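You operate a simulated robot arm through the tools that you are given. There is no shell and no other tool.

You run a simulated two-armed robot. Do the job below in one go: nothing can be reset, and whatever is moved stays where it is left.

Task
Coat the purple pad with glue and dry it under the fan.
Fine: lay it in the brown frame, use the blue dabber dipped in the glue tub and put it back, turn the fan at it, fan on and off after; leave the other pad and dabber. Set down upright: blue dabber. A coat counts when it lies all over at full strength: go over it till it gets no stronger.

Only the result counts: the job must be done as asked and must still hold three seconds after the hand-in. Knocking over, shifting, dropping, spilling or breaking anything else fails it.

Robot
Two 7-joint arms with fingered hands on one trunk that stands fixed in place. Base frame: the origin is at the foot of the trunk, x ahead of it, y to its left, z up. Units: m, rad, N and s.
The left shoulder is at [0.05, 0.214, 0.869], the right one opposite. With the tool pointing down near the work surface each hand reaches from about 0.42 to 0.9 m from the base axis, measured 20 degrees to its own side. Payload 3 kg a hand.
The tool frame of a hand sits at the grasp point between the pads (the TCP): z along the fingers, y along the line on which they close. The tips reach 0.026 m beyond it. Largest opening 0.132 m; the body of the gripper starts 0.073 m behind the TCP. The gripper is a hand of 3 fingers: y runs from the thumb to the fingers, the wrist lies at [0, 0, -0.229] in the tool frame.
Orientation is that of the tool frame in the base frame, as a unit quaternion [x, y, z, w]. With the fingers straight down and closing along the base's y, the tool's x points along the base's -x, its y along +y and its z along -z.

Tools
- The arms move only by the tool send_rows. It takes "left_rows", "right_rows" or both (then of equal length, played together; a hand with none holds still); each is a list of rows, each a list of 6 numbers: the shift along the tool's x, y, z in m, then the turn, a rotation vector about the tool's x, y, z in rad. In form: [[tx, ty, tz, wx, wy, wz], ...]. A call has 1 to 20 rows; each row is the pose to reach, as a shift and turn from the pose commanded when the call began, along the tool's axes at that moment. Rows are played at 5 a second. More than 0.05 m and 0.15 rad between two rows, and nothing of the call is played. Where a pose cannot be reached the arm comes as near as it can. A force on the tool above 90 N (or 10 N above the force at the start of the call, whichever is more), or a blocked arm, ends the call early, and 0.2 s more pass. In this call time passes only in rows, and 0.2 s behind the last. It gives the time, the measured TCP pose, the force on the tool (base axes), the opening and the grip force at its end, in the units of the frame above (readings bear some noise), with the torque about the TCP (base axes, N m) and any sound that the robot's microphone picked up.
- Cameras (640 x 400 px; columns grow to the right, rows downward): "scene" is now at [0.0295, -0.036, 1.508]; the picture's right is [-0.43, -0.90, 0.00], its down [-0.53, 0.25, -0.81] and it looks along [0.73, -0.35, -0.59] (base axes); focal length 330 px, centre (320, 200). "left" rides on the left gripper at [-0.062, 0.003, -0.092] in its tool frame; the picture's right is [-0.05, -1.00, 0.00], its down [0.83, -0.04, -0.56] and it looks along [0.55, -0.03, 0.83] (tool axes); focal length 230 px, centre (320, 200). "right" rides on the right gripper at [0.062, 0.003, -0.092] in its tool frame; the picture's right is [-0.05, 1.00, 0.00], its down [-0.83, -0.04, -0.56] and it looks along [-0.55, -0.03, 0.83] (tool axes); focal length 230 px, centre (320, 200). There is no depth. A picture from a camera that has moved, and an enlarged one, comes with that camera's place and axes in the base frame and with its lens.
- snapshot(camera): a new picture of that camera. The clock stands still meanwhile.
- move_fingers(finger1, finger2, thumb_bend, hand): sets how far each is bent, from 0 (flat) to 1 (curled in); at 0.3 the hand is open as for a grip, at 0.7 the pads meet at the TCP. One left out holds its place. A second passes; each finger stops where it meets its share of the squeeze, and holds until it gets a number again. It is the only way to open and close the hand. It gives what a move gives, with no picture; readings hold the bend of each and the force on the fingers (four entries, about 0 where the hand has none), thumb and palm.
- head_to(pan, tilt): turns the head with the scene camera to pan (to the left, within 1.501 rad either way) and tilt (down, from -0.506 to 1.204), counted from straight ahead of the robot. It gives what a move gives.
- close_up(camera, box): a new picture of the part [left, top, right, bottom] of that camera's present view, enlarged. The clock stands still meanwhile.
- finish_job(): hands the job in; it is judged then, once.

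Nothing tells you positions but the pictures and the camera data. Unless the task says otherwise, let go and move clear before handing in.

The tools are called after ">>>" as name(argument=value, ...) on one line, values as JSON. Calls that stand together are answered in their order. send_rows: Moves the arms, as the interface text tells. Its arguments: {"type":"object","properties":{"left_rows":{"type":"array","items":{"type":"array","items":{"type":"number"}}},"right_rows":{"type":"array","items":{"type":"array","items":{"type":"number"}}}},"required":[]} The other tools are called the same way: move_fingers (finger1, finger2, thumb_bend, hand) moves the fingers one by one; head_to (pan, tilt) turns the head that bears the scene camera; snapshot (camera) takes a picture; close_up (camera, box) takes an enlarged picture of a part of a camera's view; finish_job () hands the job in.

At the start:

```text
time_s: 0.0
left_position: [0.4352, 0.0231, 1.1829]
left_tcp_rot: [0.206, 0.978, -0.001, 0.0]
left_wrist_force: [0.1, -0.6, 0.6]
left_torque: [-0.01, 0.0, 0.0]
left_grip_width: 0.132
left_gripper_force: 0.0
left_shape: jaw
left_bend: [0.3, 0.3, 0.3]
left_finger forces: [0.0, 0.0, 0.1, 0.0, 0.0, 0.1]
right_position: [0.4161, -0.4719, 1.1522]
right_tcp_rot: [0.206, 0.979, 0.0, 0.0]
right_wrist_force: [0.1, -0.6, 0.2]
right_torque: [-0.04, 0.02, 0.02]
right_grip_width: 0.1322
right_gripper_force: 0.1
right_shape: jaw
right_bend: [0.3, 0.3, 0.3]
right_finger forces: [0.1, 0.1, 0.1, 0.0, 0.0, 0.1]
head pan, tilt: [-0.447, 0.627]
```

scene: 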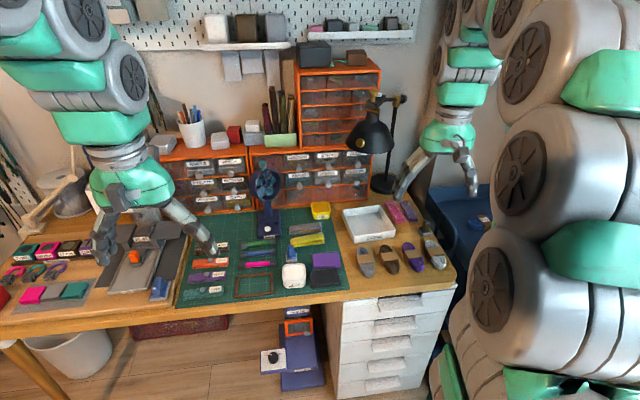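
right: 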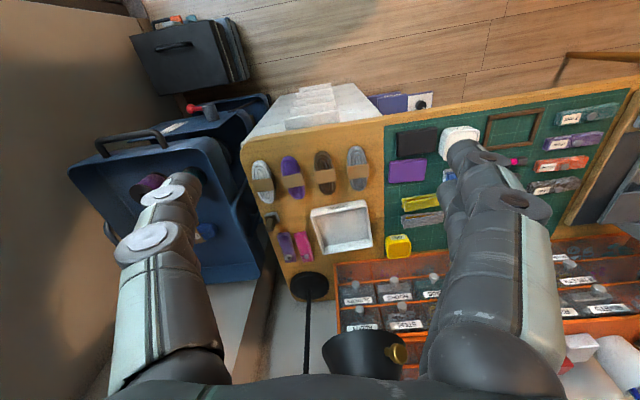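
left: 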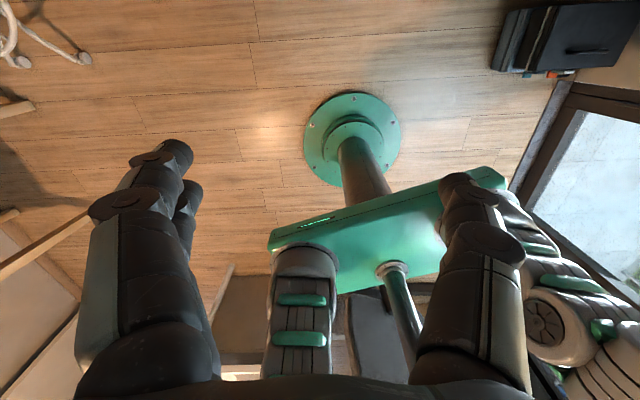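

I see a workbench with a green mat, a brown frame, a purple pad, a white glue tub, a blue dabber and a fan. I'll look closer before moving anything.

>>> close_up(camera="scene", box=[170, 190, 350, 310])

>>> close_up(camera="scene", box=[230, 140, 350, 240])

>>> close_up(camera="scene", box=[330, 180, 470, 300])

>>> close_up(camera="right", box=[370, 80, 640, 270])

```text
3.33 times, centred on (260, 250) of scene
camera zoom: at [0.0295, -0.036, 1.508], right [-0.43, -0.9, 0.0], down [-0.53, 0.25, -0.81], along [0.73, -0.35, -0.59], focal length 1102 px, centre (520, 33)
```

zoom: 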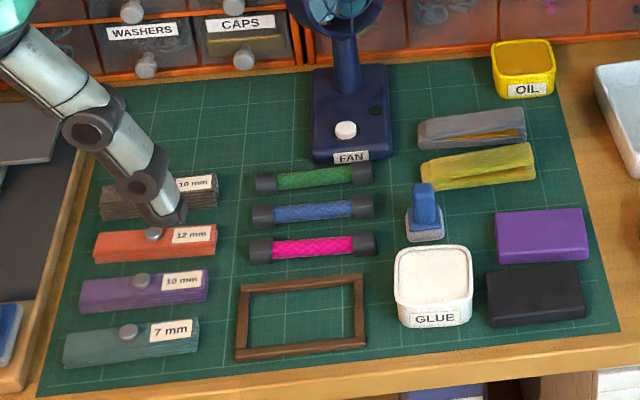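

```text
4.00 times, centred on (290, 190) of scene
camera zoom: at [0.0295, -0.036, 1.508], right [-0.43, -0.9, 0.0], down [-0.53, 0.25, -0.81], along [0.73, -0.35, -0.59], focal length 1322 px, centre (440, 240)
```

zoom: 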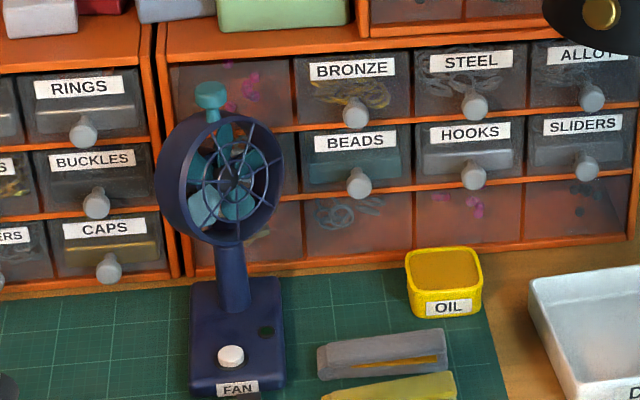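

```text
3.33 times, centred on (400, 240) of scene
camera zoom: at [0.0295, -0.036, 1.508], right [-0.43, -0.9, 0.0], down [-0.53, 0.25, -0.81], along [0.73, -0.35, -0.59], focal length 1102 px, centre (53, 67)
```

zoom: 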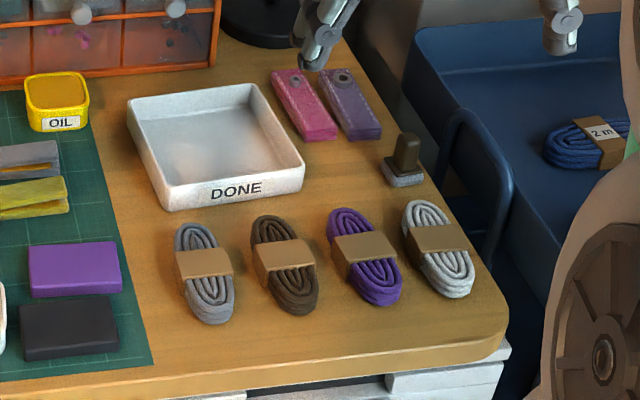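

```text
2.11 times, centred on (505, 175) of right
camera zoom: at [0.362, -0.4471, 1.2455], right [0.45, 0.89, 0.0], down [0.74, -0.37, 0.56], along [0.5, -0.25, -0.83], focal length 484 px, centre (-70, 253)
```

zoom: 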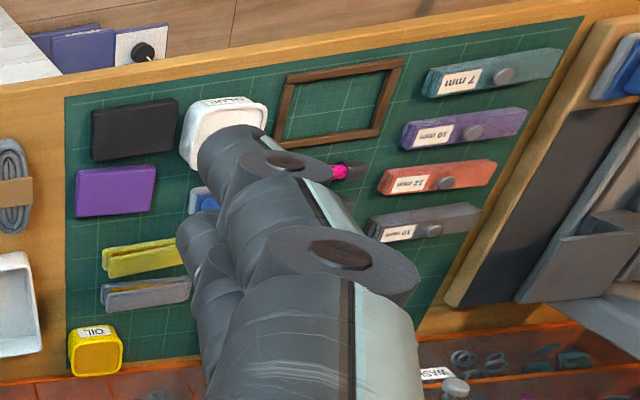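

The bench, mat, frame, pad, tub, dabber and fan all lie in front and to the right, at roughly z 0.75–0.8. I'll move the left hand aside and bring the right-hand camera over the work area to measure more accurately.

>>> send_rows(left_rows=[[0.015, 0.0288, -0.0024, 0, 0, 0], [0.03, 0.0576, -0.0049, 0, 0, 0], [0.045, 0.0864, -0.0073, 0, 0, 0], [0.06, 0.1151, -0.0097, 0, 0, 0], [0.075, 0.1439, -0.0121, 0, 0, 0], [0.09, 0.1727, -0.0146, 0, 0, 0], [0.105, 0.2015, -0.017, 0, 0, 0]], right_rows=[[-0.0048, 0.0368, 0.0146, 0, 0, -0.0593], [-0.0095, 0.0735, 0.0291, 0, 0, -0.1186], [-0.0143, 0.1103, 0.0437, 0, 0, -0.1779], [-0.019, 0.1471, 0.0583, 0, 0, -0.2371], [-0.0238, 0.1839, 0.0729, 0, 0, -0.2964], [-0.0285, 0.2206, 0.0874, 0, 0, -0.3557], [-0.0333, 0.2574, 0.102, 0, 0, -0.415]])

>>> snapshot(camera="right")

>>> snapshot(camera="scene")

```text
time_s: 1.6
left_position: [0.4211, 0.2477, 1.1995]
left_tcp_rot: [0.206, 0.979, 0.0, 0.0]
left_wrist_force: [0.6, -0.6, -0.1]
left_torque: [-0.01, 0.04, 0.0]
left_grip_width: 0.1321
left_gripper_force: 0.1
left_shape: jaw
left_bend: [0.3, 0.3, 0.3]
left_finger forces: [0.0, 0.1, 0.0, 0.1, 0.0, 0.0]
right_position: [0.5493, -0.2501, 1.0508]
right_tcp_rot: [0.0, 1.0, 0.0, -0.001]
right_wrist_force: [0.8, -0.5, 0.5]
right_torque: [-0.01, 0.02, -0.02]
right_grip_width: 0.1315
right_gripper_force: 0.1
right_shape: jaw
right_bend: [0.3, 0.3, 0.3]
right_finger forces: [0.0, 0.0, 0.0, 0.0, 0.0, 0.0]
head pan, tilt: [-0.447, 0.627]
```

```text
taken
camera right: at [0.4898, -0.2488, 1.1439], right [0.05, 1.0, 0.0], down [0.83, -0.04, 0.55], along [0.55, -0.03, -0.83], focal length 230 px, centre (320, 200)
```

right: 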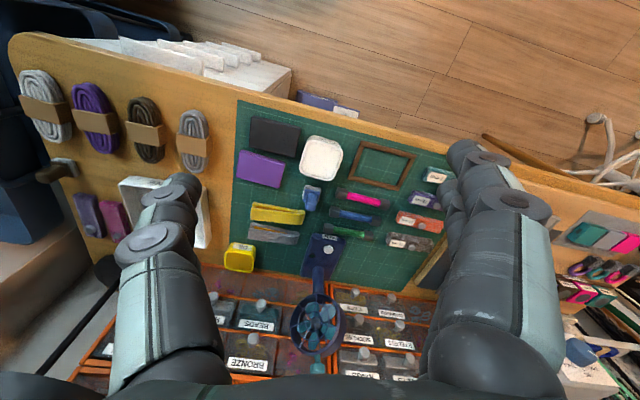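

```text
taken
```

scene: 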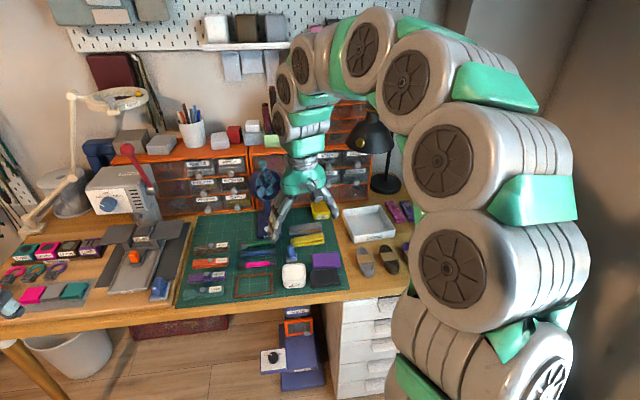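

>>> close_up(camera="right", box=[220, 100, 460, 250])

>>> close_up(camera="right", box=[220, 220, 460, 370])

>>> close_up(camera="scene", box=[220, 230, 350, 310])

```text
2.67 times, centred on (340, 175) of right
camera zoom: at [0.4898, -0.2488, 1.1439], right [0.05, 1.0, 0.0], down [0.83, -0.04, 0.55], along [0.55, -0.03, -0.83], focal length 614 px, centre (267, 267)
```

zoom: 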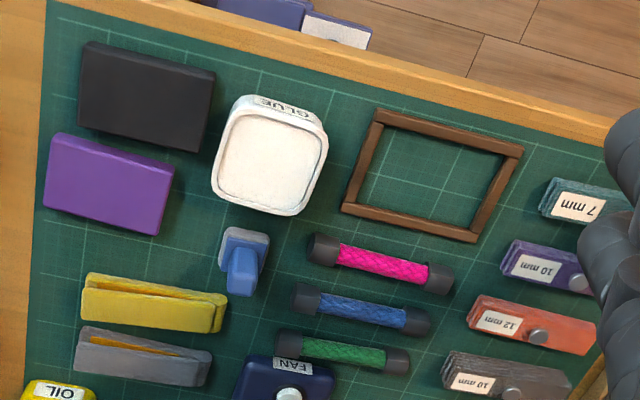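

```text
2.67 times, centred on (340, 295) of right
camera zoom: at [0.4898, -0.2488, 1.1439], right [0.05, 1.0, 0.0], down [0.83, -0.04, 0.55], along [0.55, -0.03, -0.83], focal length 614 px, centre (267, -53)
```

zoom: 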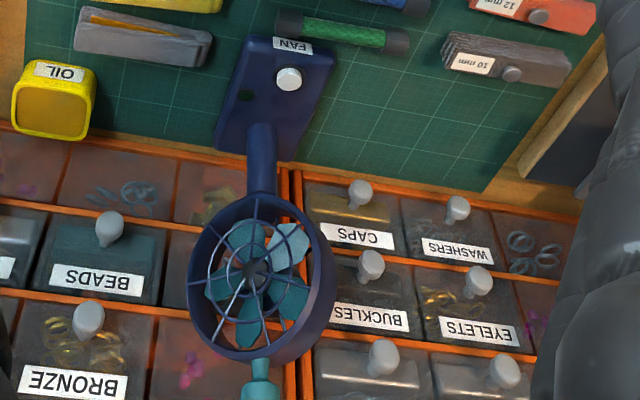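

```text
4.92 times, centred on (285, 270) of scene
camera zoom: at [0.0296, -0.0359, 1.508], right [-0.43, -0.9, 0.0], down [-0.53, 0.25, -0.81], along [0.73, -0.35, -0.59], focal length 1627 px, centre (492, -145)
```

zoom: 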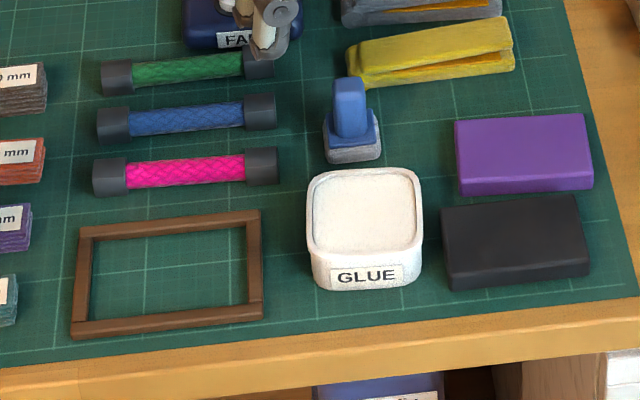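

The bench is turned about 17–18° clockwise from the base axes. The frame centre is near (0.695, -0.139) with its top at about z 0.73. Next I'll zoom in on the pad, tub, dabber and frame for their edges and heights.

>>> close_up(camera="right", box=[230, 105, 310, 155])

>>> close_up(camera="right", box=[290, 130, 370, 180])

>>> close_up(camera="right", box=[285, 160, 365, 210])

>>> close_up(camera="right", box=[345, 135, 425, 195])

>>> close_up(camera="scene", box=[300, 245, 350, 295])

>>> close_up(camera="scene", box=[270, 235, 320, 295])

```text
8.00 times, centred on (270, 130) of right
camera zoom: at [0.4898, -0.2488, 1.1439], right [0.05, 1.0, 0.0], down [0.83, -0.04, 0.55], along [0.55, -0.03, -0.83], focal length 1841 px, centre (720, 760)
```

zoom: 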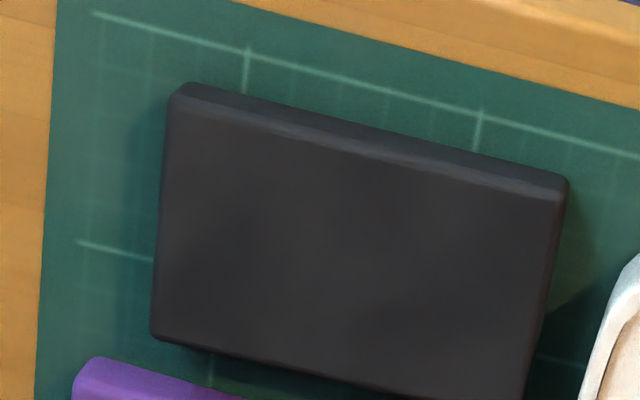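

```text
8.00 times, centred on (330, 155) of right
camera zoom: at [0.4898, -0.2488, 1.1439], right [0.05, 1.0, 0.0], down [0.83, -0.04, 0.55], along [0.55, -0.03, -0.83], focal length 1841 px, centre (240, 560)
```

zoom: 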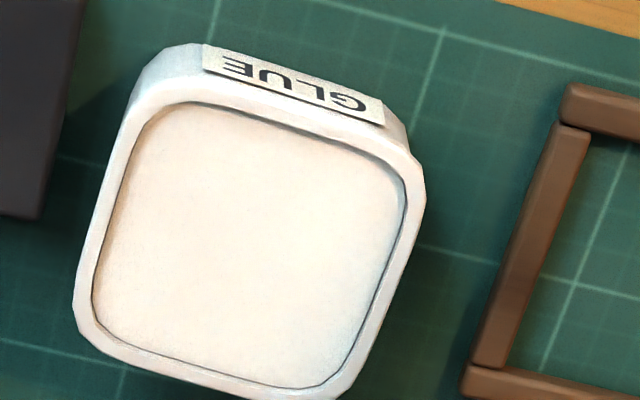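

```text
8.00 times, centred on (325, 185) of right
camera zoom: at [0.4898, -0.2488, 1.1439], right [0.05, 1.0, 0.0], down [0.83, -0.04, 0.55], along [0.55, -0.03, -0.83], focal length 1841 px, centre (280, 320)
```

zoom: 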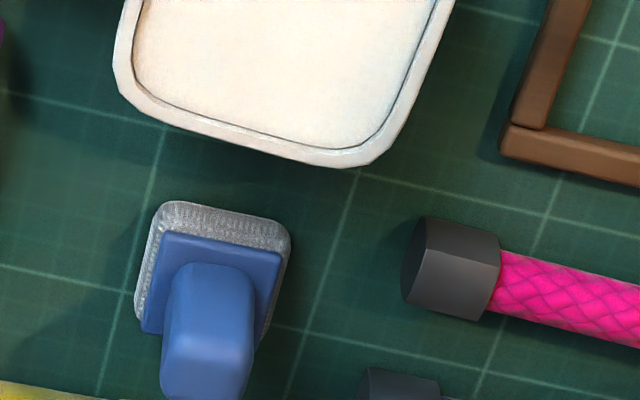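

```text
6.67 times, centred on (385, 165) of right
camera zoom: at [0.4898, -0.2488, 1.1439], right [0.05, 1.0, 0.0], down [0.83, -0.04, 0.55], along [0.55, -0.03, -0.83], focal length 1534 px, centre (-113, 433)
```

zoom: 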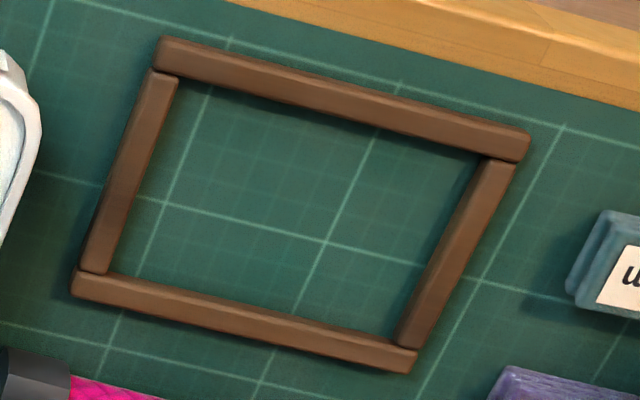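

```text
8.00 times, centred on (325, 270) of scene
camera zoom: at [0.0296, -0.0359, 1.508], right [-0.43, -0.9, 0.0], down [-0.53, 0.25, -0.81], along [0.73, -0.35, -0.59], focal length 2644 px, centre (280, -360)
```

zoom: 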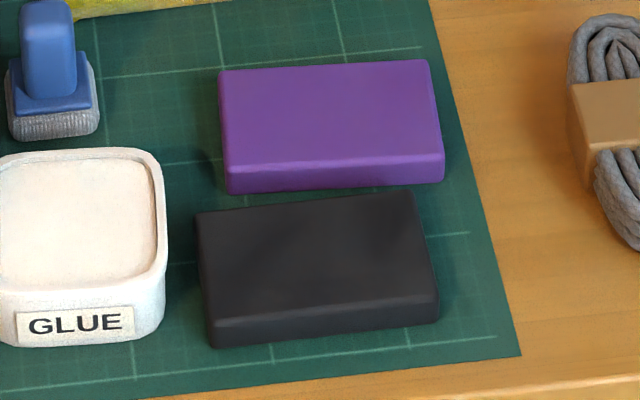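

```text
6.67 times, centred on (295, 265) of scene
camera zoom: at [0.0296, -0.0359, 1.508], right [-0.43, -0.9, 0.0], down [-0.53, 0.25, -0.81], along [0.73, -0.35, -0.59], focal length 2204 px, centre (487, -233)
```

zoom: 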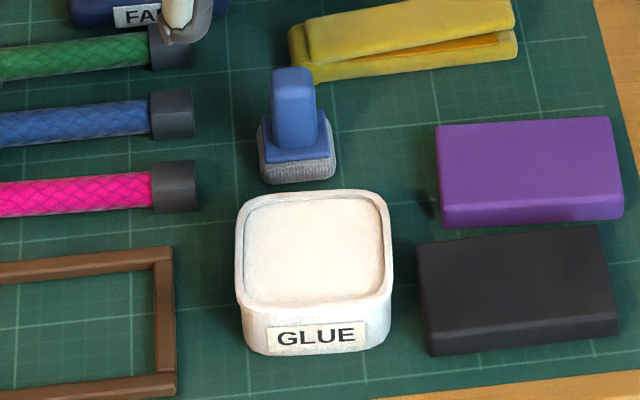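

The mat sits at about z 0.72. The purple pad is roughly 84×52 mm, centred near (0.686, -0.372) with its top at about 0.743, and it's turned about 21° while the frame is turned about 18°. I'll hover the right hand above the pad, aligned to it, and check.

>>> send_rows(right_rows=[[-0.0226, -0.0204, 0.025, 0, 0, 0.0623], [-0.0452, -0.0407, 0.05, 0, 0, 0.1247], [-0.0678, -0.0611, 0.075, 0, 0, 0.187], [-0.0904, -0.0815, 0.1, 0, 0, 0.2493], [-0.113, -0.1018, 0.125, 0, 0, 0.3117], [-0.1356, -0.1222, 0.15, 0, 0, 0.374]])

>>> snapshot(camera="right")

>>> snapshot(camera="scene")

>>> close_up(camera="scene", box=[230, 140, 320, 240])

```text
time_s: 3.0
left_position: [0.4193, 0.2477, 1.2]
left_tcp_rot: [0.207, 0.978, 0.0, 0.0]
left_wrist_force: [0.4, 0.4, -0.1]
left_torque: [0.04, 0.04, 0.0]
left_grip_width: 0.132
left_gripper_force: 0.2
left_shape: jaw
left_bend: [0.3, 0.3, 0.3]
left_finger forces: [0.0, 0.0, 0.0, 0.0, 0.1, 0.0]
right_position: [0.6854, -0.3739, 0.9007]
right_tcp_rot: [0.187, 0.982, 0.0, 0.0]
right_wrist_force: [0.0, -0.9, 0.5]
right_torque: [-0.01, 0.03, 0.01]
right_grip_width: 0.1322
right_gripper_force: 0.1
right_shape: jaw
right_bend: [0.3, 0.3, 0.3]
right_finger forces: [0.1, 0.0, 0.1, 0.0, 0.0, 0.0]
head pan, tilt: [-0.447, 0.627]
```

```text
taken
camera right: at [0.6309, -0.3494, 0.9936], right [0.41, 0.91, 0.0], down [0.76, -0.34, 0.56], along [0.51, -0.23, -0.83], focal length 230 px, centre (320, 200)
```

right: 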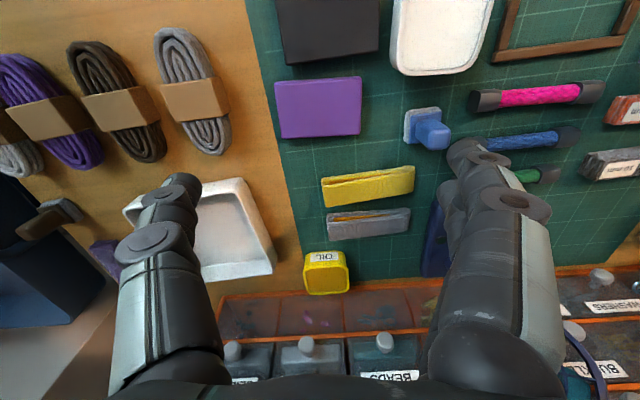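

```text
taken
```

scene: 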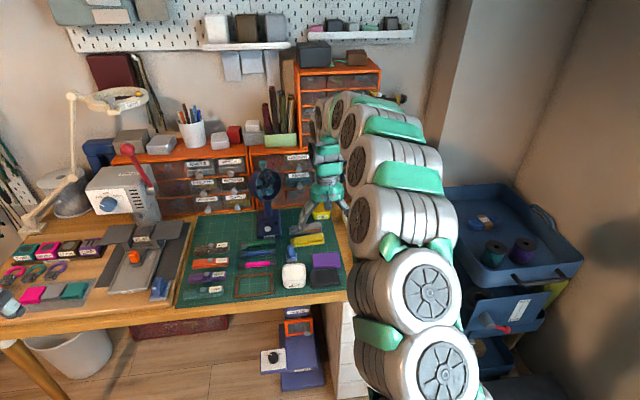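

```text
4.00 times, centred on (275, 190) of scene
camera zoom: at [0.0296, -0.036, 1.508], right [-0.43, -0.9, 0.0], down [-0.53, 0.25, -0.81], along [0.73, -0.35, -0.59], focal length 1322 px, centre (500, 240)
```

zoom: 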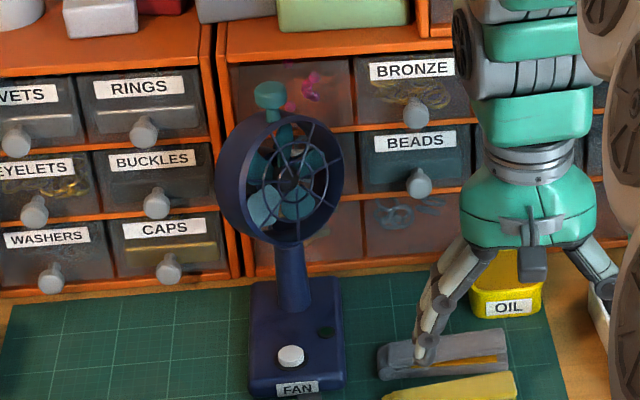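

The hand is above the pad and the pad sits at the middle column of its camera view. I'll take zooms for precise edges.

>>> close_up(camera="right", box=[260, 60, 380, 150])

>>> close_up(camera="right", box=[380, 80, 480, 160])

>>> close_up(camera="right", box=[380, 0, 640, 160])

```text
4.44 times, centred on (320, 105) of right
camera zoom: at [0.6309, -0.3494, 0.9936], right [0.41, 0.91, 0.0], down [0.76, -0.34, 0.56], along [0.51, -0.23, -0.83], focal length 1022 px, centre (320, 622)
```

zoom: 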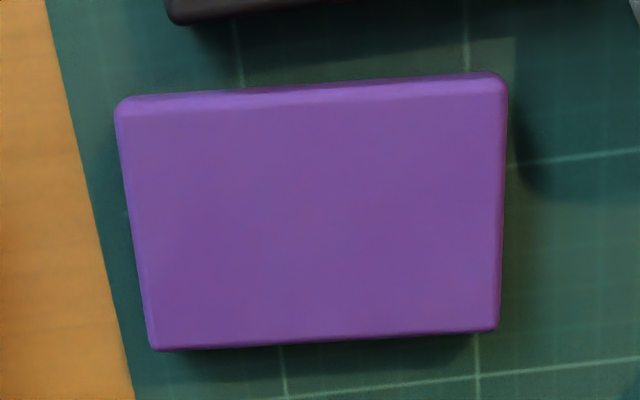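

```text
5.00 times, centred on (430, 120) of right
camera zoom: at [0.6309, -0.3494, 0.9936], right [0.41, 0.91, 0.0], down [0.76, -0.34, 0.56], along [0.51, -0.23, -0.83], focal length 1150 px, centre (-230, 600)
```

zoom: 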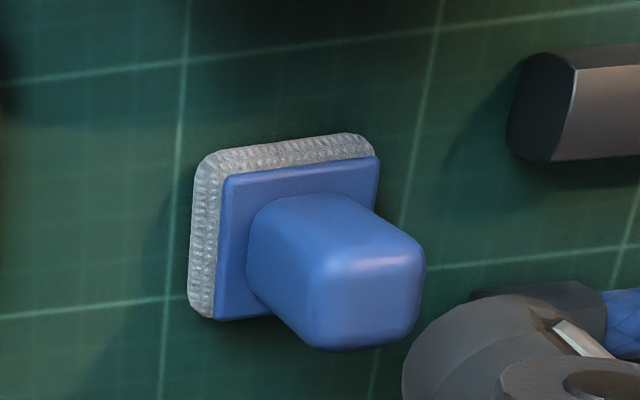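

```text
2.46 times, centred on (510, 80) of right
camera zoom: at [0.6309, -0.3494, 0.9936], right [0.41, 0.91, 0.0], down [0.76, -0.34, 0.56], along [0.51, -0.23, -0.83], focal length 566 px, centre (-148, 495)
```

zoom: 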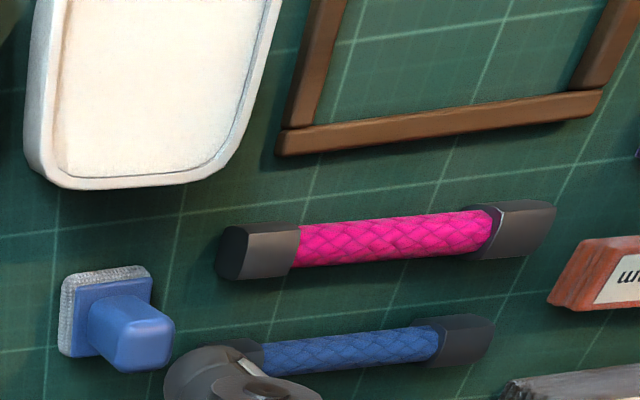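

In the hand's frame the pad is aligned within about 0.5° and centred 5 mm towards the robot. I'll shift 5 mm and descend partway to re-measure before gripping.

>>> send_rows(right_rows=[[0.0018, 0, 0.035, 0, 0, 0], [0.0036, 0, 0.07, 0, 0, 0], [0.0055, 0, 0.1, 0, 0, 0]])

>>> snapshot(camera="right")

>>> close_up(camera="scene", box=[270, 200, 390, 290])

```text
time_s: 3.8
left_position: [0.4212, 0.2482, 1.2005]
left_tcp_rot: [0.207, 0.978, -0.001, -0.001]
left_wrist_force: [0.7, 0.4, -0.4]
left_torque: [0.01, -0.03, 0.0]
left_grip_width: 0.1319
left_gripper_force: 0.1
left_shape: jaw
left_bend: [0.3, 0.3, 0.3]
left_finger forces: [0.0, 0.0, 0.0, 0.1, 0.0, 0.0]
right_position: [0.6815, -0.3726, 0.8003]
right_tcp_rot: [0.186, 0.983, 0.001, 0.0]
right_wrist_force: [0.2, 0.3, 0.0]
right_torque: [0.04, 0.0, -0.02]
right_grip_width: 0.1318
right_gripper_force: 0.1
right_shape: jaw
right_bend: [0.3, 0.3, 0.3]
right_finger forces: [0.0, 0.0, 0.0, 0.0, 0.1, 0.1]
head pan, tilt: [-0.447, 0.627]
```

```text
taken
camera right: at [0.626, -0.348, 0.8931], right [0.41, 0.91, 0.0], down [0.76, -0.34, 0.56], along [0.51, -0.23, -0.83], focal length 230 px, centre (320, 200)
```

right: 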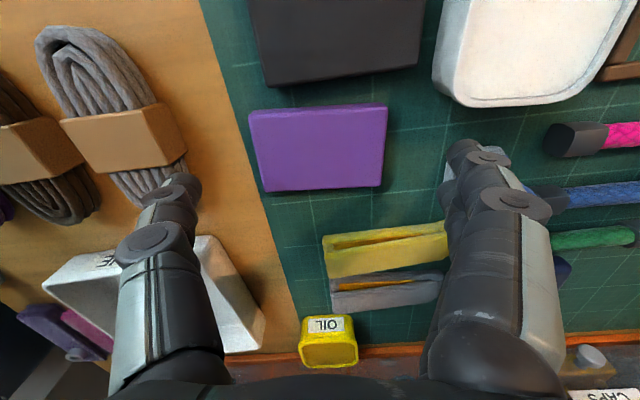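

```text
4.44 times, centred on (330, 245) of scene
camera zoom: at [0.0296, -0.036, 1.508], right [-0.43, -0.9, 0.0], down [-0.53, 0.25, -0.81], along [0.73, -0.35, -0.59], focal length 1469 px, centre (276, 0)
```

zoom: 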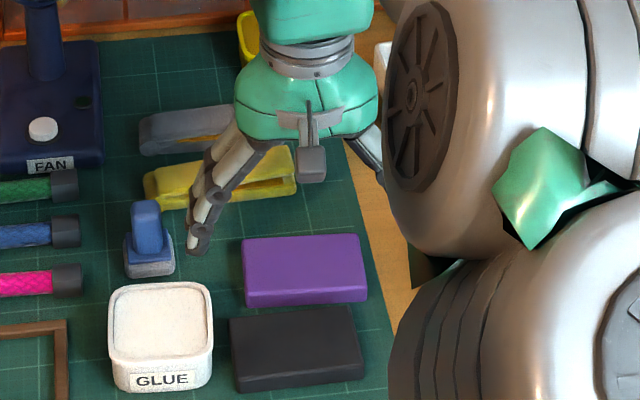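

I'll zoom in on the pad again from this lower height and check the arm's clearance to the bench.

>>> close_up(camera="right", box=[230, 90, 410, 210])

>>> snapshot(camera="scene")

>>> snapshot(camera="left")

```text
3.33 times, centred on (320, 150) of right
camera zoom: at [0.626, -0.348, 0.8931], right [0.41, 0.91, 0.0], down [0.76, -0.34, 0.56], along [0.51, -0.23, -0.83], focal length 767 px, centre (320, 367)
```

zoom: 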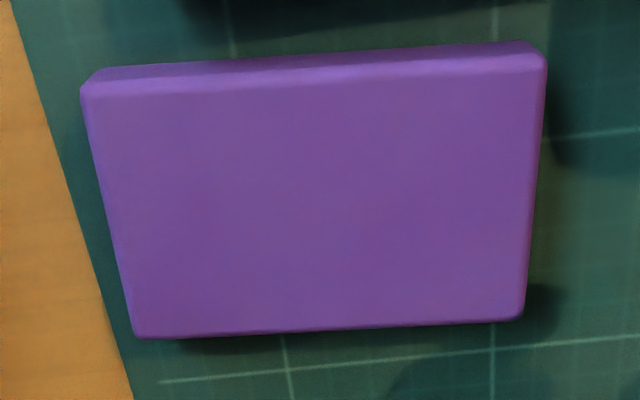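

```text
taken
```

scene: 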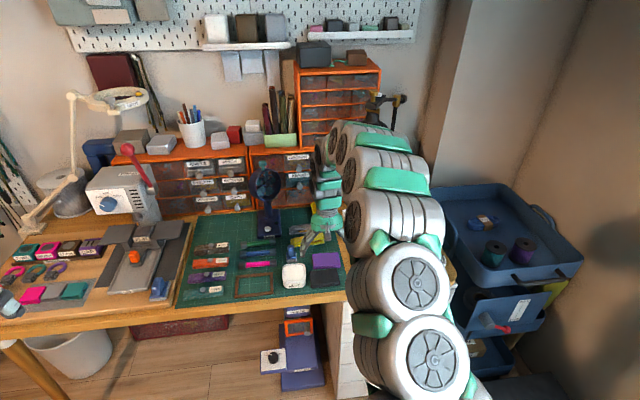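

```text
taken
camera left: at [0.4781, 0.2262, 1.2919], right [-0.36, -0.93, 0.0], down [-0.78, 0.3, 0.56], along [-0.52, 0.2, -0.83], focal length 230 px, centre (320, 200)
```

left: 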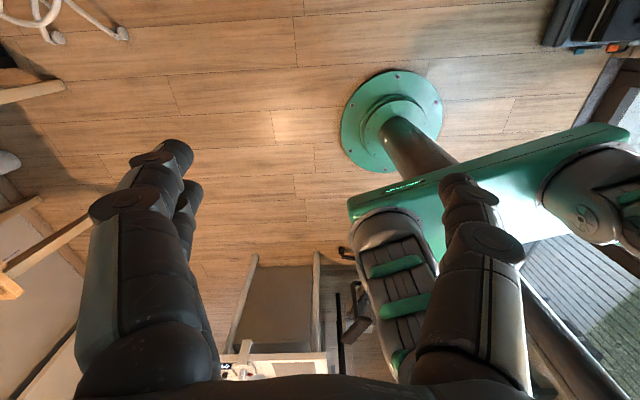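

The pad top is at z≈0.748, it measures 84×52 mm, and it's centred within about 1 mm with 0.75° of yaw left. I'll correct that, lower so the tips overlap only the top 8 mm of the pad, and grip along its length.

>>> send_rows(right_rows=[[0.0013, 0, 0.0, 0, 0, -0.013], [0.0013, 0, 0.012, 0, 0, -0.013], [0.0013, 0, 0.024, 0, 0, -0.013], [0.0013, 0, 0.034, 0, 0, -0.013]])

>>> snapshot(camera="right")

>>> close_up(camera="scene", box=[270, 210, 370, 290])

```text
time_s: 4.8
left_position: [0.4201, 0.2475, 1.199]
left_tcp_rot: [0.206, 0.978, 0.0, -0.001]
left_wrist_force: [0.0, -0.3, 0.7]
left_torque: [0.0, 0.02, -0.03]
left_grip_width: 0.1318
left_gripper_force: 0.0
left_shape: jaw
left_bend: [0.3, 0.3, 0.3]
left_finger forces: [0.1, 0.1, 0.0, 0.0, 0.0, 0.1]
right_position: [0.681, -0.3716, 0.7651]
right_tcp_rot: [0.179, 0.984, 0.0, 0.0]
right_wrist_force: [-0.8, 0.1, 0.3]
right_torque: [0.04, 0.01, 0.0]
right_grip_width: 0.1322
right_gripper_force: 0.0
right_shape: jaw
right_bend: [0.3, 0.3, 0.3]
right_finger forces: [0.1, 0.0, 0.0, 0.0, 0.0, 0.0]
head pan, tilt: [-0.447, 0.627]
```

```text
taken
camera right: at [0.6246, -0.3485, 0.8591], right [0.4, 0.92, 0.0], down [0.76, -0.33, 0.56], along [0.51, -0.22, -0.83], focal length 230 px, centre (320, 200)
```

right: 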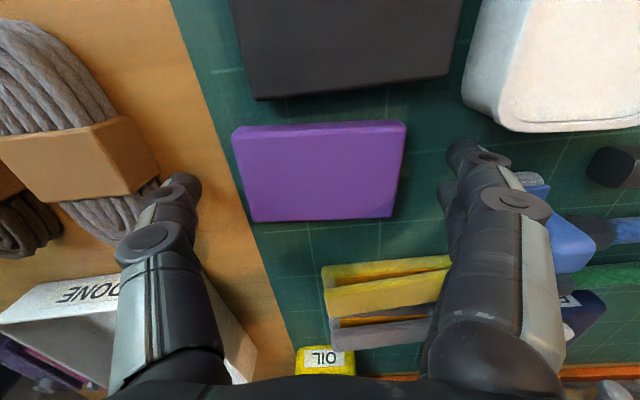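

```text
5.00 times, centred on (320, 250) of scene
camera zoom: at [0.0296, -0.036, 1.508], right [-0.43, -0.9, 0.0], down [-0.53, 0.25, -0.81], along [0.73, -0.35, -0.59], focal length 1653 px, centre (320, -50)
```

zoom: 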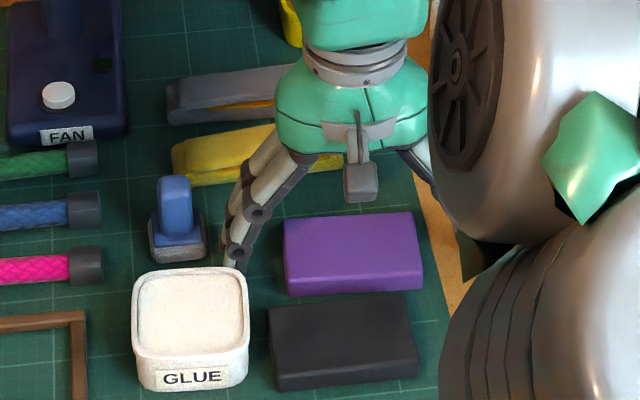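

No contact so far, and the fingers straddle the pad. I'll close gently.

>>> move_fingers(hand="right", finger1=0.42, finger2=0.42, thumb_bend=0.42)

>>> snapshot(camera="right")

```text
time_s: 5.8
left_position: [0.4211, 0.2471, 1.1984]
left_tcp_rot: [0.206, 0.978, 0.001, 0.0]
left_wrist_force: [0.1, -0.1, -0.4]
left_torque: [0.01, -0.01, 0.05]
left_grip_width: 0.1319
left_gripper_force: 0.1
left_shape: jaw
left_bend: [0.3, 0.3, 0.3]
left_finger forces: [0.0, 0.0, 0.0, 0.0, 0.0, 0.1]
right_position: [0.6803, -0.3714, 0.7675]
right_tcp_rot: [0.18, 0.984, 0.0, -0.001]
right_wrist_force: [0.2, 0.3, 1.2]
right_torque: [-0.02, -0.05, 0.0]
right_grip_width: 0.0958
right_gripper_force: 0.4
right_shape: fingers
right_bend: [0.41, 0.42, 0.42]
right_finger forces: [0.4, 0.4, 0.1, 0.0, 0.2, 0.0]
head pan, tilt: [-0.447, 0.627]
```

```text
taken
camera right: at [0.6244, -0.3484, 0.8595], right [0.4, 0.92, 0.0], down [0.76, -0.33, 0.56], along [0.51, -0.22, -0.83], focal length 230 px, centre (320, 200)
```

right: 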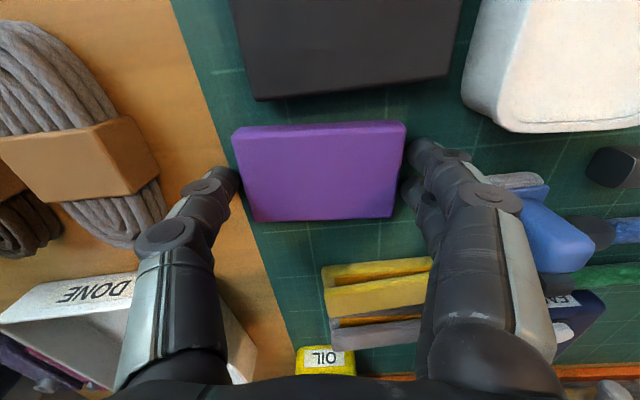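

Both fingers just touch the pad's left side. I'll close on further until the thumb meets the right side.

>>> move_fingers(hand="right", finger1=0.5, finger2=0.5, thumb_bend=0.5)

>>> snapshot(camera="right")

>>> close_up(camera="scene", box=[270, 210, 370, 290])

```text
time_s: 6.8
left_position: [0.4208, 0.2477, 1.1994]
left_tcp_rot: [0.206, 0.979, 0.0, 0.001]
left_wrist_force: [0.6, 0.0, 1.2]
left_torque: [0.0, 0.01, 0.0]
left_grip_width: 0.132
left_gripper_force: 0.0
left_shape: jaw
left_bend: [0.3, 0.3, 0.3]
left_finger forces: [0.1, 0.0, 0.0, 0.0, 0.0, 0.0]
right_position: [0.6802, -0.3715, 0.7654]
right_tcp_rot: [0.179, 0.984, 0.0, 0.001]
right_wrist_force: [1.8, 0.4, 24.3]
right_torque: [0.6, -0.29, -0.05]
right_grip_width: 0.0843
right_gripper_force: 15.0
right_shape: fingers
right_bend: [0.45, 0.45, 0.48]
right_finger forces: [10.8, 10.6, 0.0, 0.0, 9.3, 0.0]
head pan, tilt: [-0.447, 0.627]
```

```text
taken
camera right: at [0.6247, -0.3484, 0.8601], right [0.4, 0.92, 0.0], down [0.76, -0.33, 0.56], along [0.51, -0.22, -0.83], focal length 230 px, centre (320, 200)
```

right: 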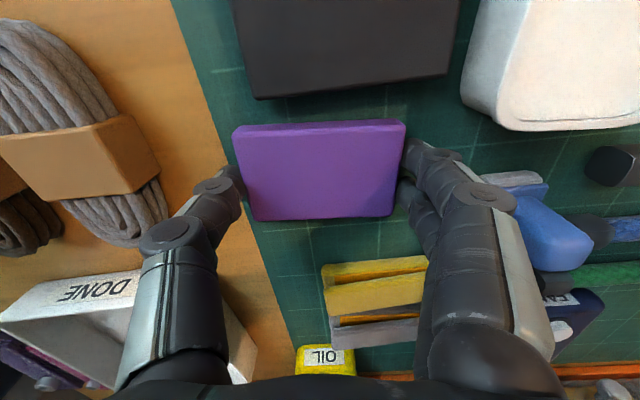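

```text
5.00 times, centred on (320, 250) of scene
camera zoom: at [0.0293, -0.0358, 1.508], right [-0.43, -0.9, 0.0], down [-0.53, 0.25, -0.81], along [0.73, -0.35, -0.59], focal length 1653 px, centre (320, -50)
```

zoom: 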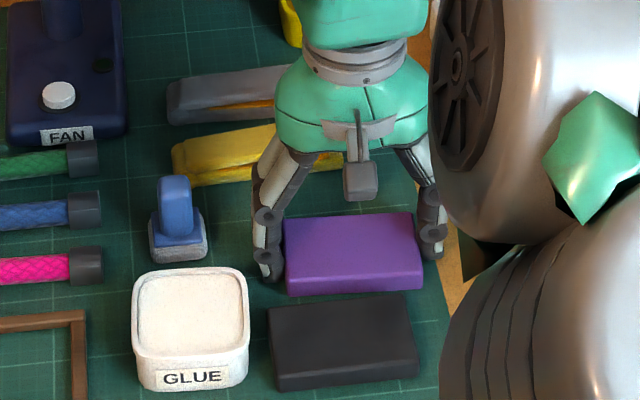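

The grip holds at about 15 N, but the 24 N upward force shows the fingertips are pressing the mat, so the grip is too low for placing inside the frame. I'll open a little, rise 6 mm and grip again.

>>> move_fingers(hand="right", finger1=0.4, finger2=0.4, thumb_bend=0.43)

>>> send_rows(right_rows=[[0, 0, -0.003, 0, 0, 0], [0, 0, -0.006, 0, 0, 0]])

>>> move_fingers(hand="right", finger1=0.5, finger2=0.5, thumb_bend=0.52)

>>> snapshot(camera="right")

>>> close_up(camera="scene", box=[290, 230, 360, 290])

```text
time_s: 7.8
left_position: [0.42, 0.2479, 1.2]
left_tcp_rot: [0.206, 0.979, 0.0, 0.0]
left_wrist_force: [0.3, -0.1, 0.7]
left_torque: [0.03, 0.01, 0.0]
left_grip_width: 0.1317
left_gripper_force: 0.1
left_shape: jaw
left_bend: [0.3, 0.3, 0.3]
left_finger forces: [0.1, 0.0, 0.0, 0.0, 0.0, 0.0]
right_position: [0.68, -0.3716, 0.7667]
right_tcp_rot: [0.18, 0.984, 0.0, 0.001]
right_wrist_force: [7.3, 4.4, 27.4]
right_torque: [-1.29, 0.28, 0.29]
right_grip_width: 0.0929
right_gripper_force: 14.0
right_shape: fingers
right_bend: [0.4, 0.4, 0.45]
right_finger forces: [0.0, 0.0, 0.0, 0.1, 27.8, 0.0]
head pan, tilt: [-0.447, 0.627]
```

```text
time_s: 8.4
left_position: [0.4206, 0.248, 1.1991]
left_tcp_rot: [0.206, 0.979, 0.0, 0.0]
left_wrist_force: [0.5, -0.5, 0.4]
left_torque: [0.01, -0.01, 0.01]
left_grip_width: 0.1321
left_gripper_force: 0.1
left_shape: jaw
left_bend: [0.3, 0.3, 0.3]
left_finger forces: [0.0, 0.0, 0.1, 0.0, 0.0, 0.0]
right_position: [0.6799, -0.3712, 0.7723]
right_tcp_rot: [0.179, 0.984, 0.0, -0.001]
right_wrist_force: [-0.3, -0.5, -0.9]
right_torque: [0.02, 0.01, 0.0]
right_grip_width: 0.096
right_gripper_force: 0.1
right_shape: fingers
right_bend: [0.4, 0.4, 0.43]
right_finger forces: [0.0, 0.0, 0.0, 0.1, 0.1, 0.0]
head pan, tilt: [-0.447, 0.627]
```

```text
time_s: 9.4
left_position: [0.42, 0.2475, 1.1996]
left_tcp_rot: [0.207, 0.978, 0.001, 0.0]
left_wrist_force: [0.1, 0.5, 0.3]
left_torque: [0.03, -0.01, 0.02]
left_grip_width: 0.132
left_gripper_force: 0.1
left_shape: jaw
left_bend: [0.3, 0.3, 0.3]
left_finger forces: [0.0, 0.1, 0.0, 0.1, 0.1, 0.1]
right_position: [0.6792, -0.3724, 0.7712]
right_tcp_rot: [0.18, 0.984, 0.0, 0.0]
right_wrist_force: [-0.1, -0.8, -0.2]
right_torque: [-0.02, 0.02, -0.03]
right_grip_width: 0.0831
right_gripper_force: 7.1
right_shape: fingers
right_bend: [0.45, 0.45, 0.49]
right_finger forces: [3.8, 3.8, 0.0, 0.0, 7.4, 0.1]
head pan, tilt: [-0.447, 0.627]
```

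```text
taken
camera right: at [0.6243, -0.348, 0.8653], right [0.4, 0.92, 0.0], down [0.76, -0.33, 0.56], along [0.51, -0.22, -0.83], focal length 230 px, centre (320, 200)
```

right: 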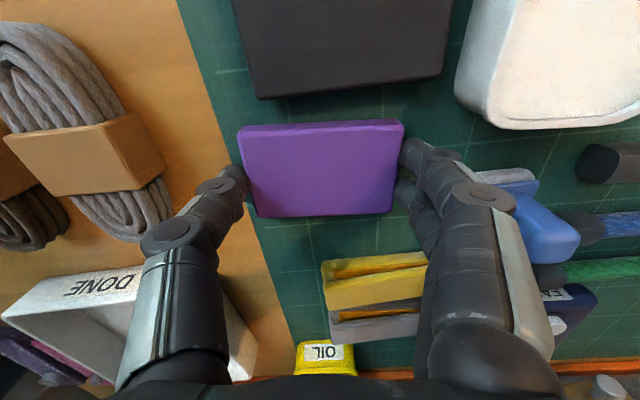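

```text
6.67 times, centred on (325, 260) of scene
camera zoom: at [0.0296, -0.036, 1.508], right [-0.43, -0.9, 0.0], down [-0.53, 0.25, -0.81], along [0.73, -0.35, -0.59], focal length 2204 px, centre (287, -200)
```

zoom: 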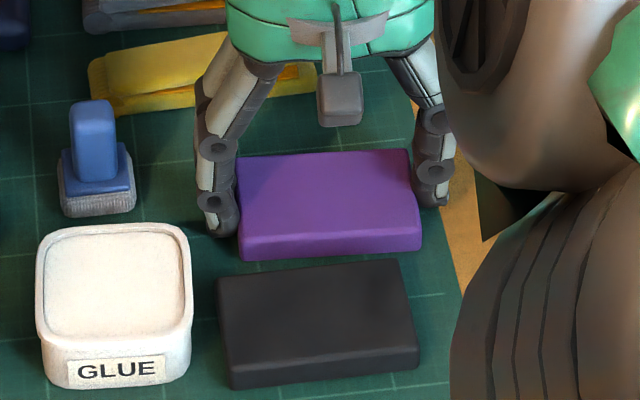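

The pad is now held cleanly higher up, with no mat contact. I'll lift it 6 cm and check the grip.

>>> send_rows(right_rows=[[0, 0, -0.01, 0, 0, 0], [0, 0, -0.03, 0, 0, 0], [0, 0, -0.06, 0, 0, 0], [0, 0, -0.09, 0, 0, 0]])

>>> snapshot(camera="right")

>>> close_up(camera="scene", box=[240, 180, 370, 290])

```text
time_s: 10.4
left_position: [0.4206, 0.2483, 1.1984]
left_tcp_rot: [0.206, 0.979, 0.0, 0.0]
left_wrist_force: [-0.3, 0.3, 0.3]
left_torque: [0.02, 0.0, 0.02]
left_grip_width: 0.1321
left_gripper_force: 0.0
left_shape: jaw
left_bend: [0.3, 0.3, 0.3]
left_finger forces: [0.0, 0.1, 0.0, 0.0, 0.0, 0.0]
right_position: [0.6791, -0.373, 0.8619]
right_tcp_rot: [0.18, 0.984, 0.0, 0.001]
right_wrist_force: [0.7, -0.7, -1.0]
right_torque: [0.0, 0.0, -0.01]
right_grip_width: 0.0832
right_gripper_force: 7.3
right_shape: fingers
right_bend: [0.45, 0.45, 0.49]
right_finger forces: [3.7, 3.7, 0.0, 0.0, 7.4, 0.1]
head pan, tilt: [-0.447, 0.627]
```

```text
taken
camera right: at [0.6239, -0.3479, 0.9558], right [0.4, 0.92, 0.0], down [0.76, -0.33, 0.56], along [0.51, -0.22, -0.83], focal length 230 px, centre (320, 200)
```

right: 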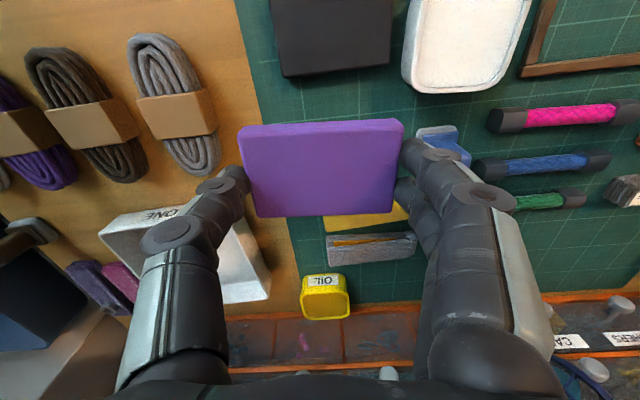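

```text
3.64 times, centred on (305, 235) of scene
camera zoom: at [0.0295, -0.036, 1.508], right [-0.43, -0.9, 0.0], down [-0.53, 0.25, -0.81], along [0.73, -0.35, -0.59], focal length 1202 px, centre (374, 73)
```

zoom: 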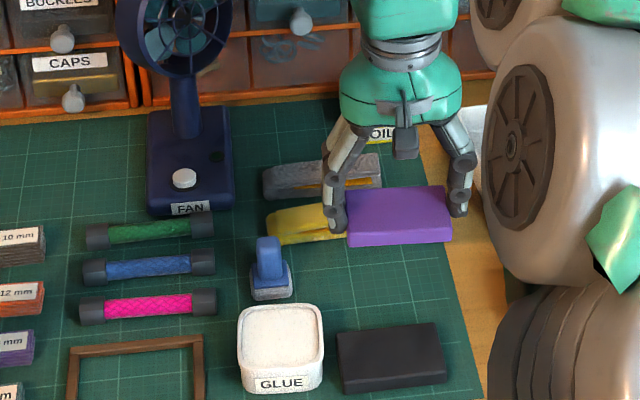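

The pad is held firmly and level. Next I'll swing over the frame, staying high and a bit beyond it so the camera can see both the pad and the frame and I can align them.

>>> send_rows(right_rows=[[0.0066, 0.0376, -0.03, 0, 0, -0.01], [0.0133, 0.0753, -0.05, 0, 0, -0.02], [0.0199, 0.1129, -0.06, 0, 0, -0.03], [0.0265, 0.1505, -0.07, 0, 0, -0.04], [0.0332, 0.1882, -0.08, 0, 0, -0.05], [0.0398, 0.2258, -0.088, 0, 0, -0.061]])

>>> snapshot(camera="right")

>>> close_up(camera="right", box=[220, 20, 420, 120])

>>> close_up(camera="right", box=[220, 110, 420, 230])

>>> snapshot(camera="scene")

```text
time_s: 11.8
left_position: [0.421, 0.2476, 1.1984]
left_tcp_rot: [0.207, 0.978, 0.0, 0.001]
left_wrist_force: [0.2, -0.1, 0.3]
left_torque: [0.03, -0.01, 0.0]
left_grip_width: 0.1318
left_gripper_force: 0.1
left_shape: jaw
left_bend: [0.3, 0.3, 0.3]
left_finger forces: [0.0, 0.0, 0.0, 0.0, 0.1, 0.1]
right_position: [0.7225, -0.1457, 0.9507]
right_tcp_rot: [0.149, 0.989, 0.0, 0.0]
right_wrist_force: [0.2, 0.8, -0.1]
right_torque: [0.02, -0.01, 0.0]
right_grip_width: 0.0833
right_gripper_force: 7.4
right_shape: fingers
right_bend: [0.45, 0.45, 0.49]
right_finger forces: [3.7, 3.7, 0.0, 0.1, 7.4, 0.0]
head pan, tilt: [-0.447, 0.627]
```

```text
taken
camera right: at [0.6656, -0.1255, 1.0439], right [0.35, 0.94, 0.0], down [0.78, -0.29, 0.56], along [0.52, -0.19, -0.83], focal length 230 px, centre (320, 200)
```

right: 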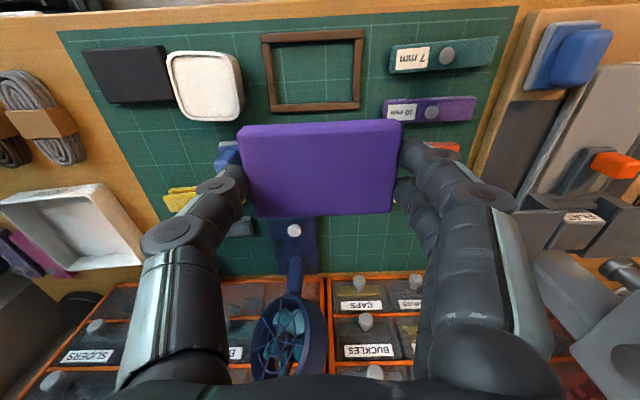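

```text
3.20 times, centred on (320, 70) of right
camera zoom: at [0.6656, -0.1255, 1.0439], right [0.35, 0.94, 0.0], down [0.78, -0.29, 0.56], along [0.52, -0.19, -0.83], focal length 736 px, centre (320, 616)
```

zoom: 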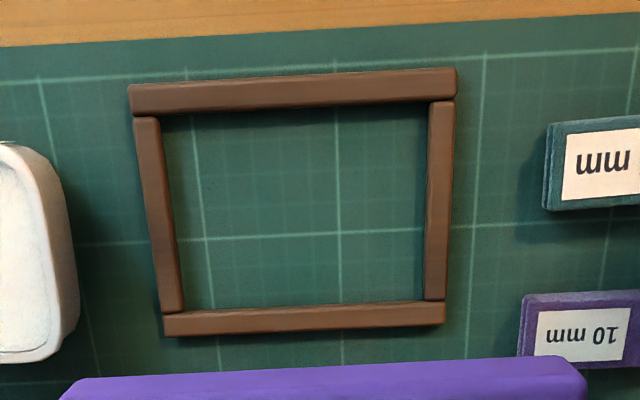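

```text
3.20 times, centred on (320, 170) of right
camera zoom: at [0.6656, -0.1255, 1.0439], right [0.35, 0.94, 0.0], down [0.78, -0.29, 0.56], along [0.52, -0.19, -0.83], focal length 736 px, centre (320, 296)
```

zoom: 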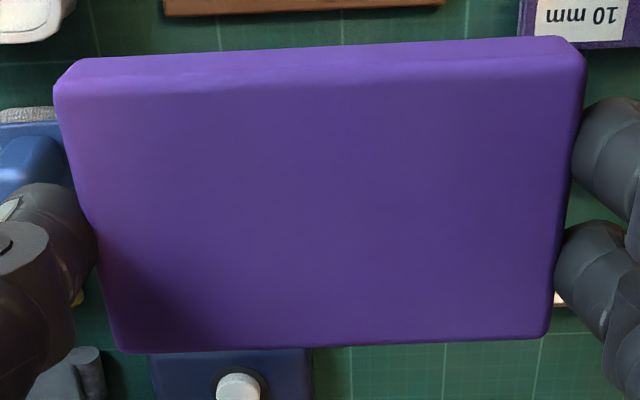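

```text
taken
```

scene: 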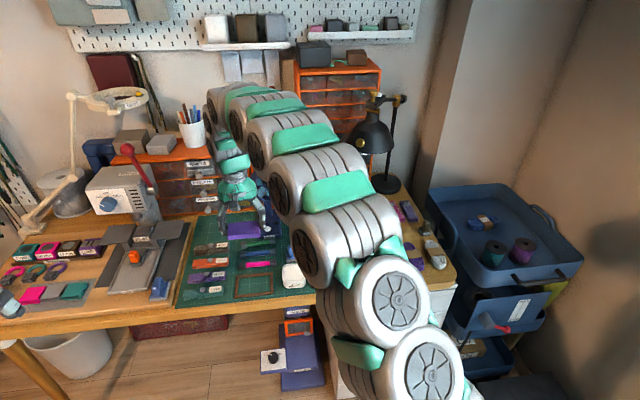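

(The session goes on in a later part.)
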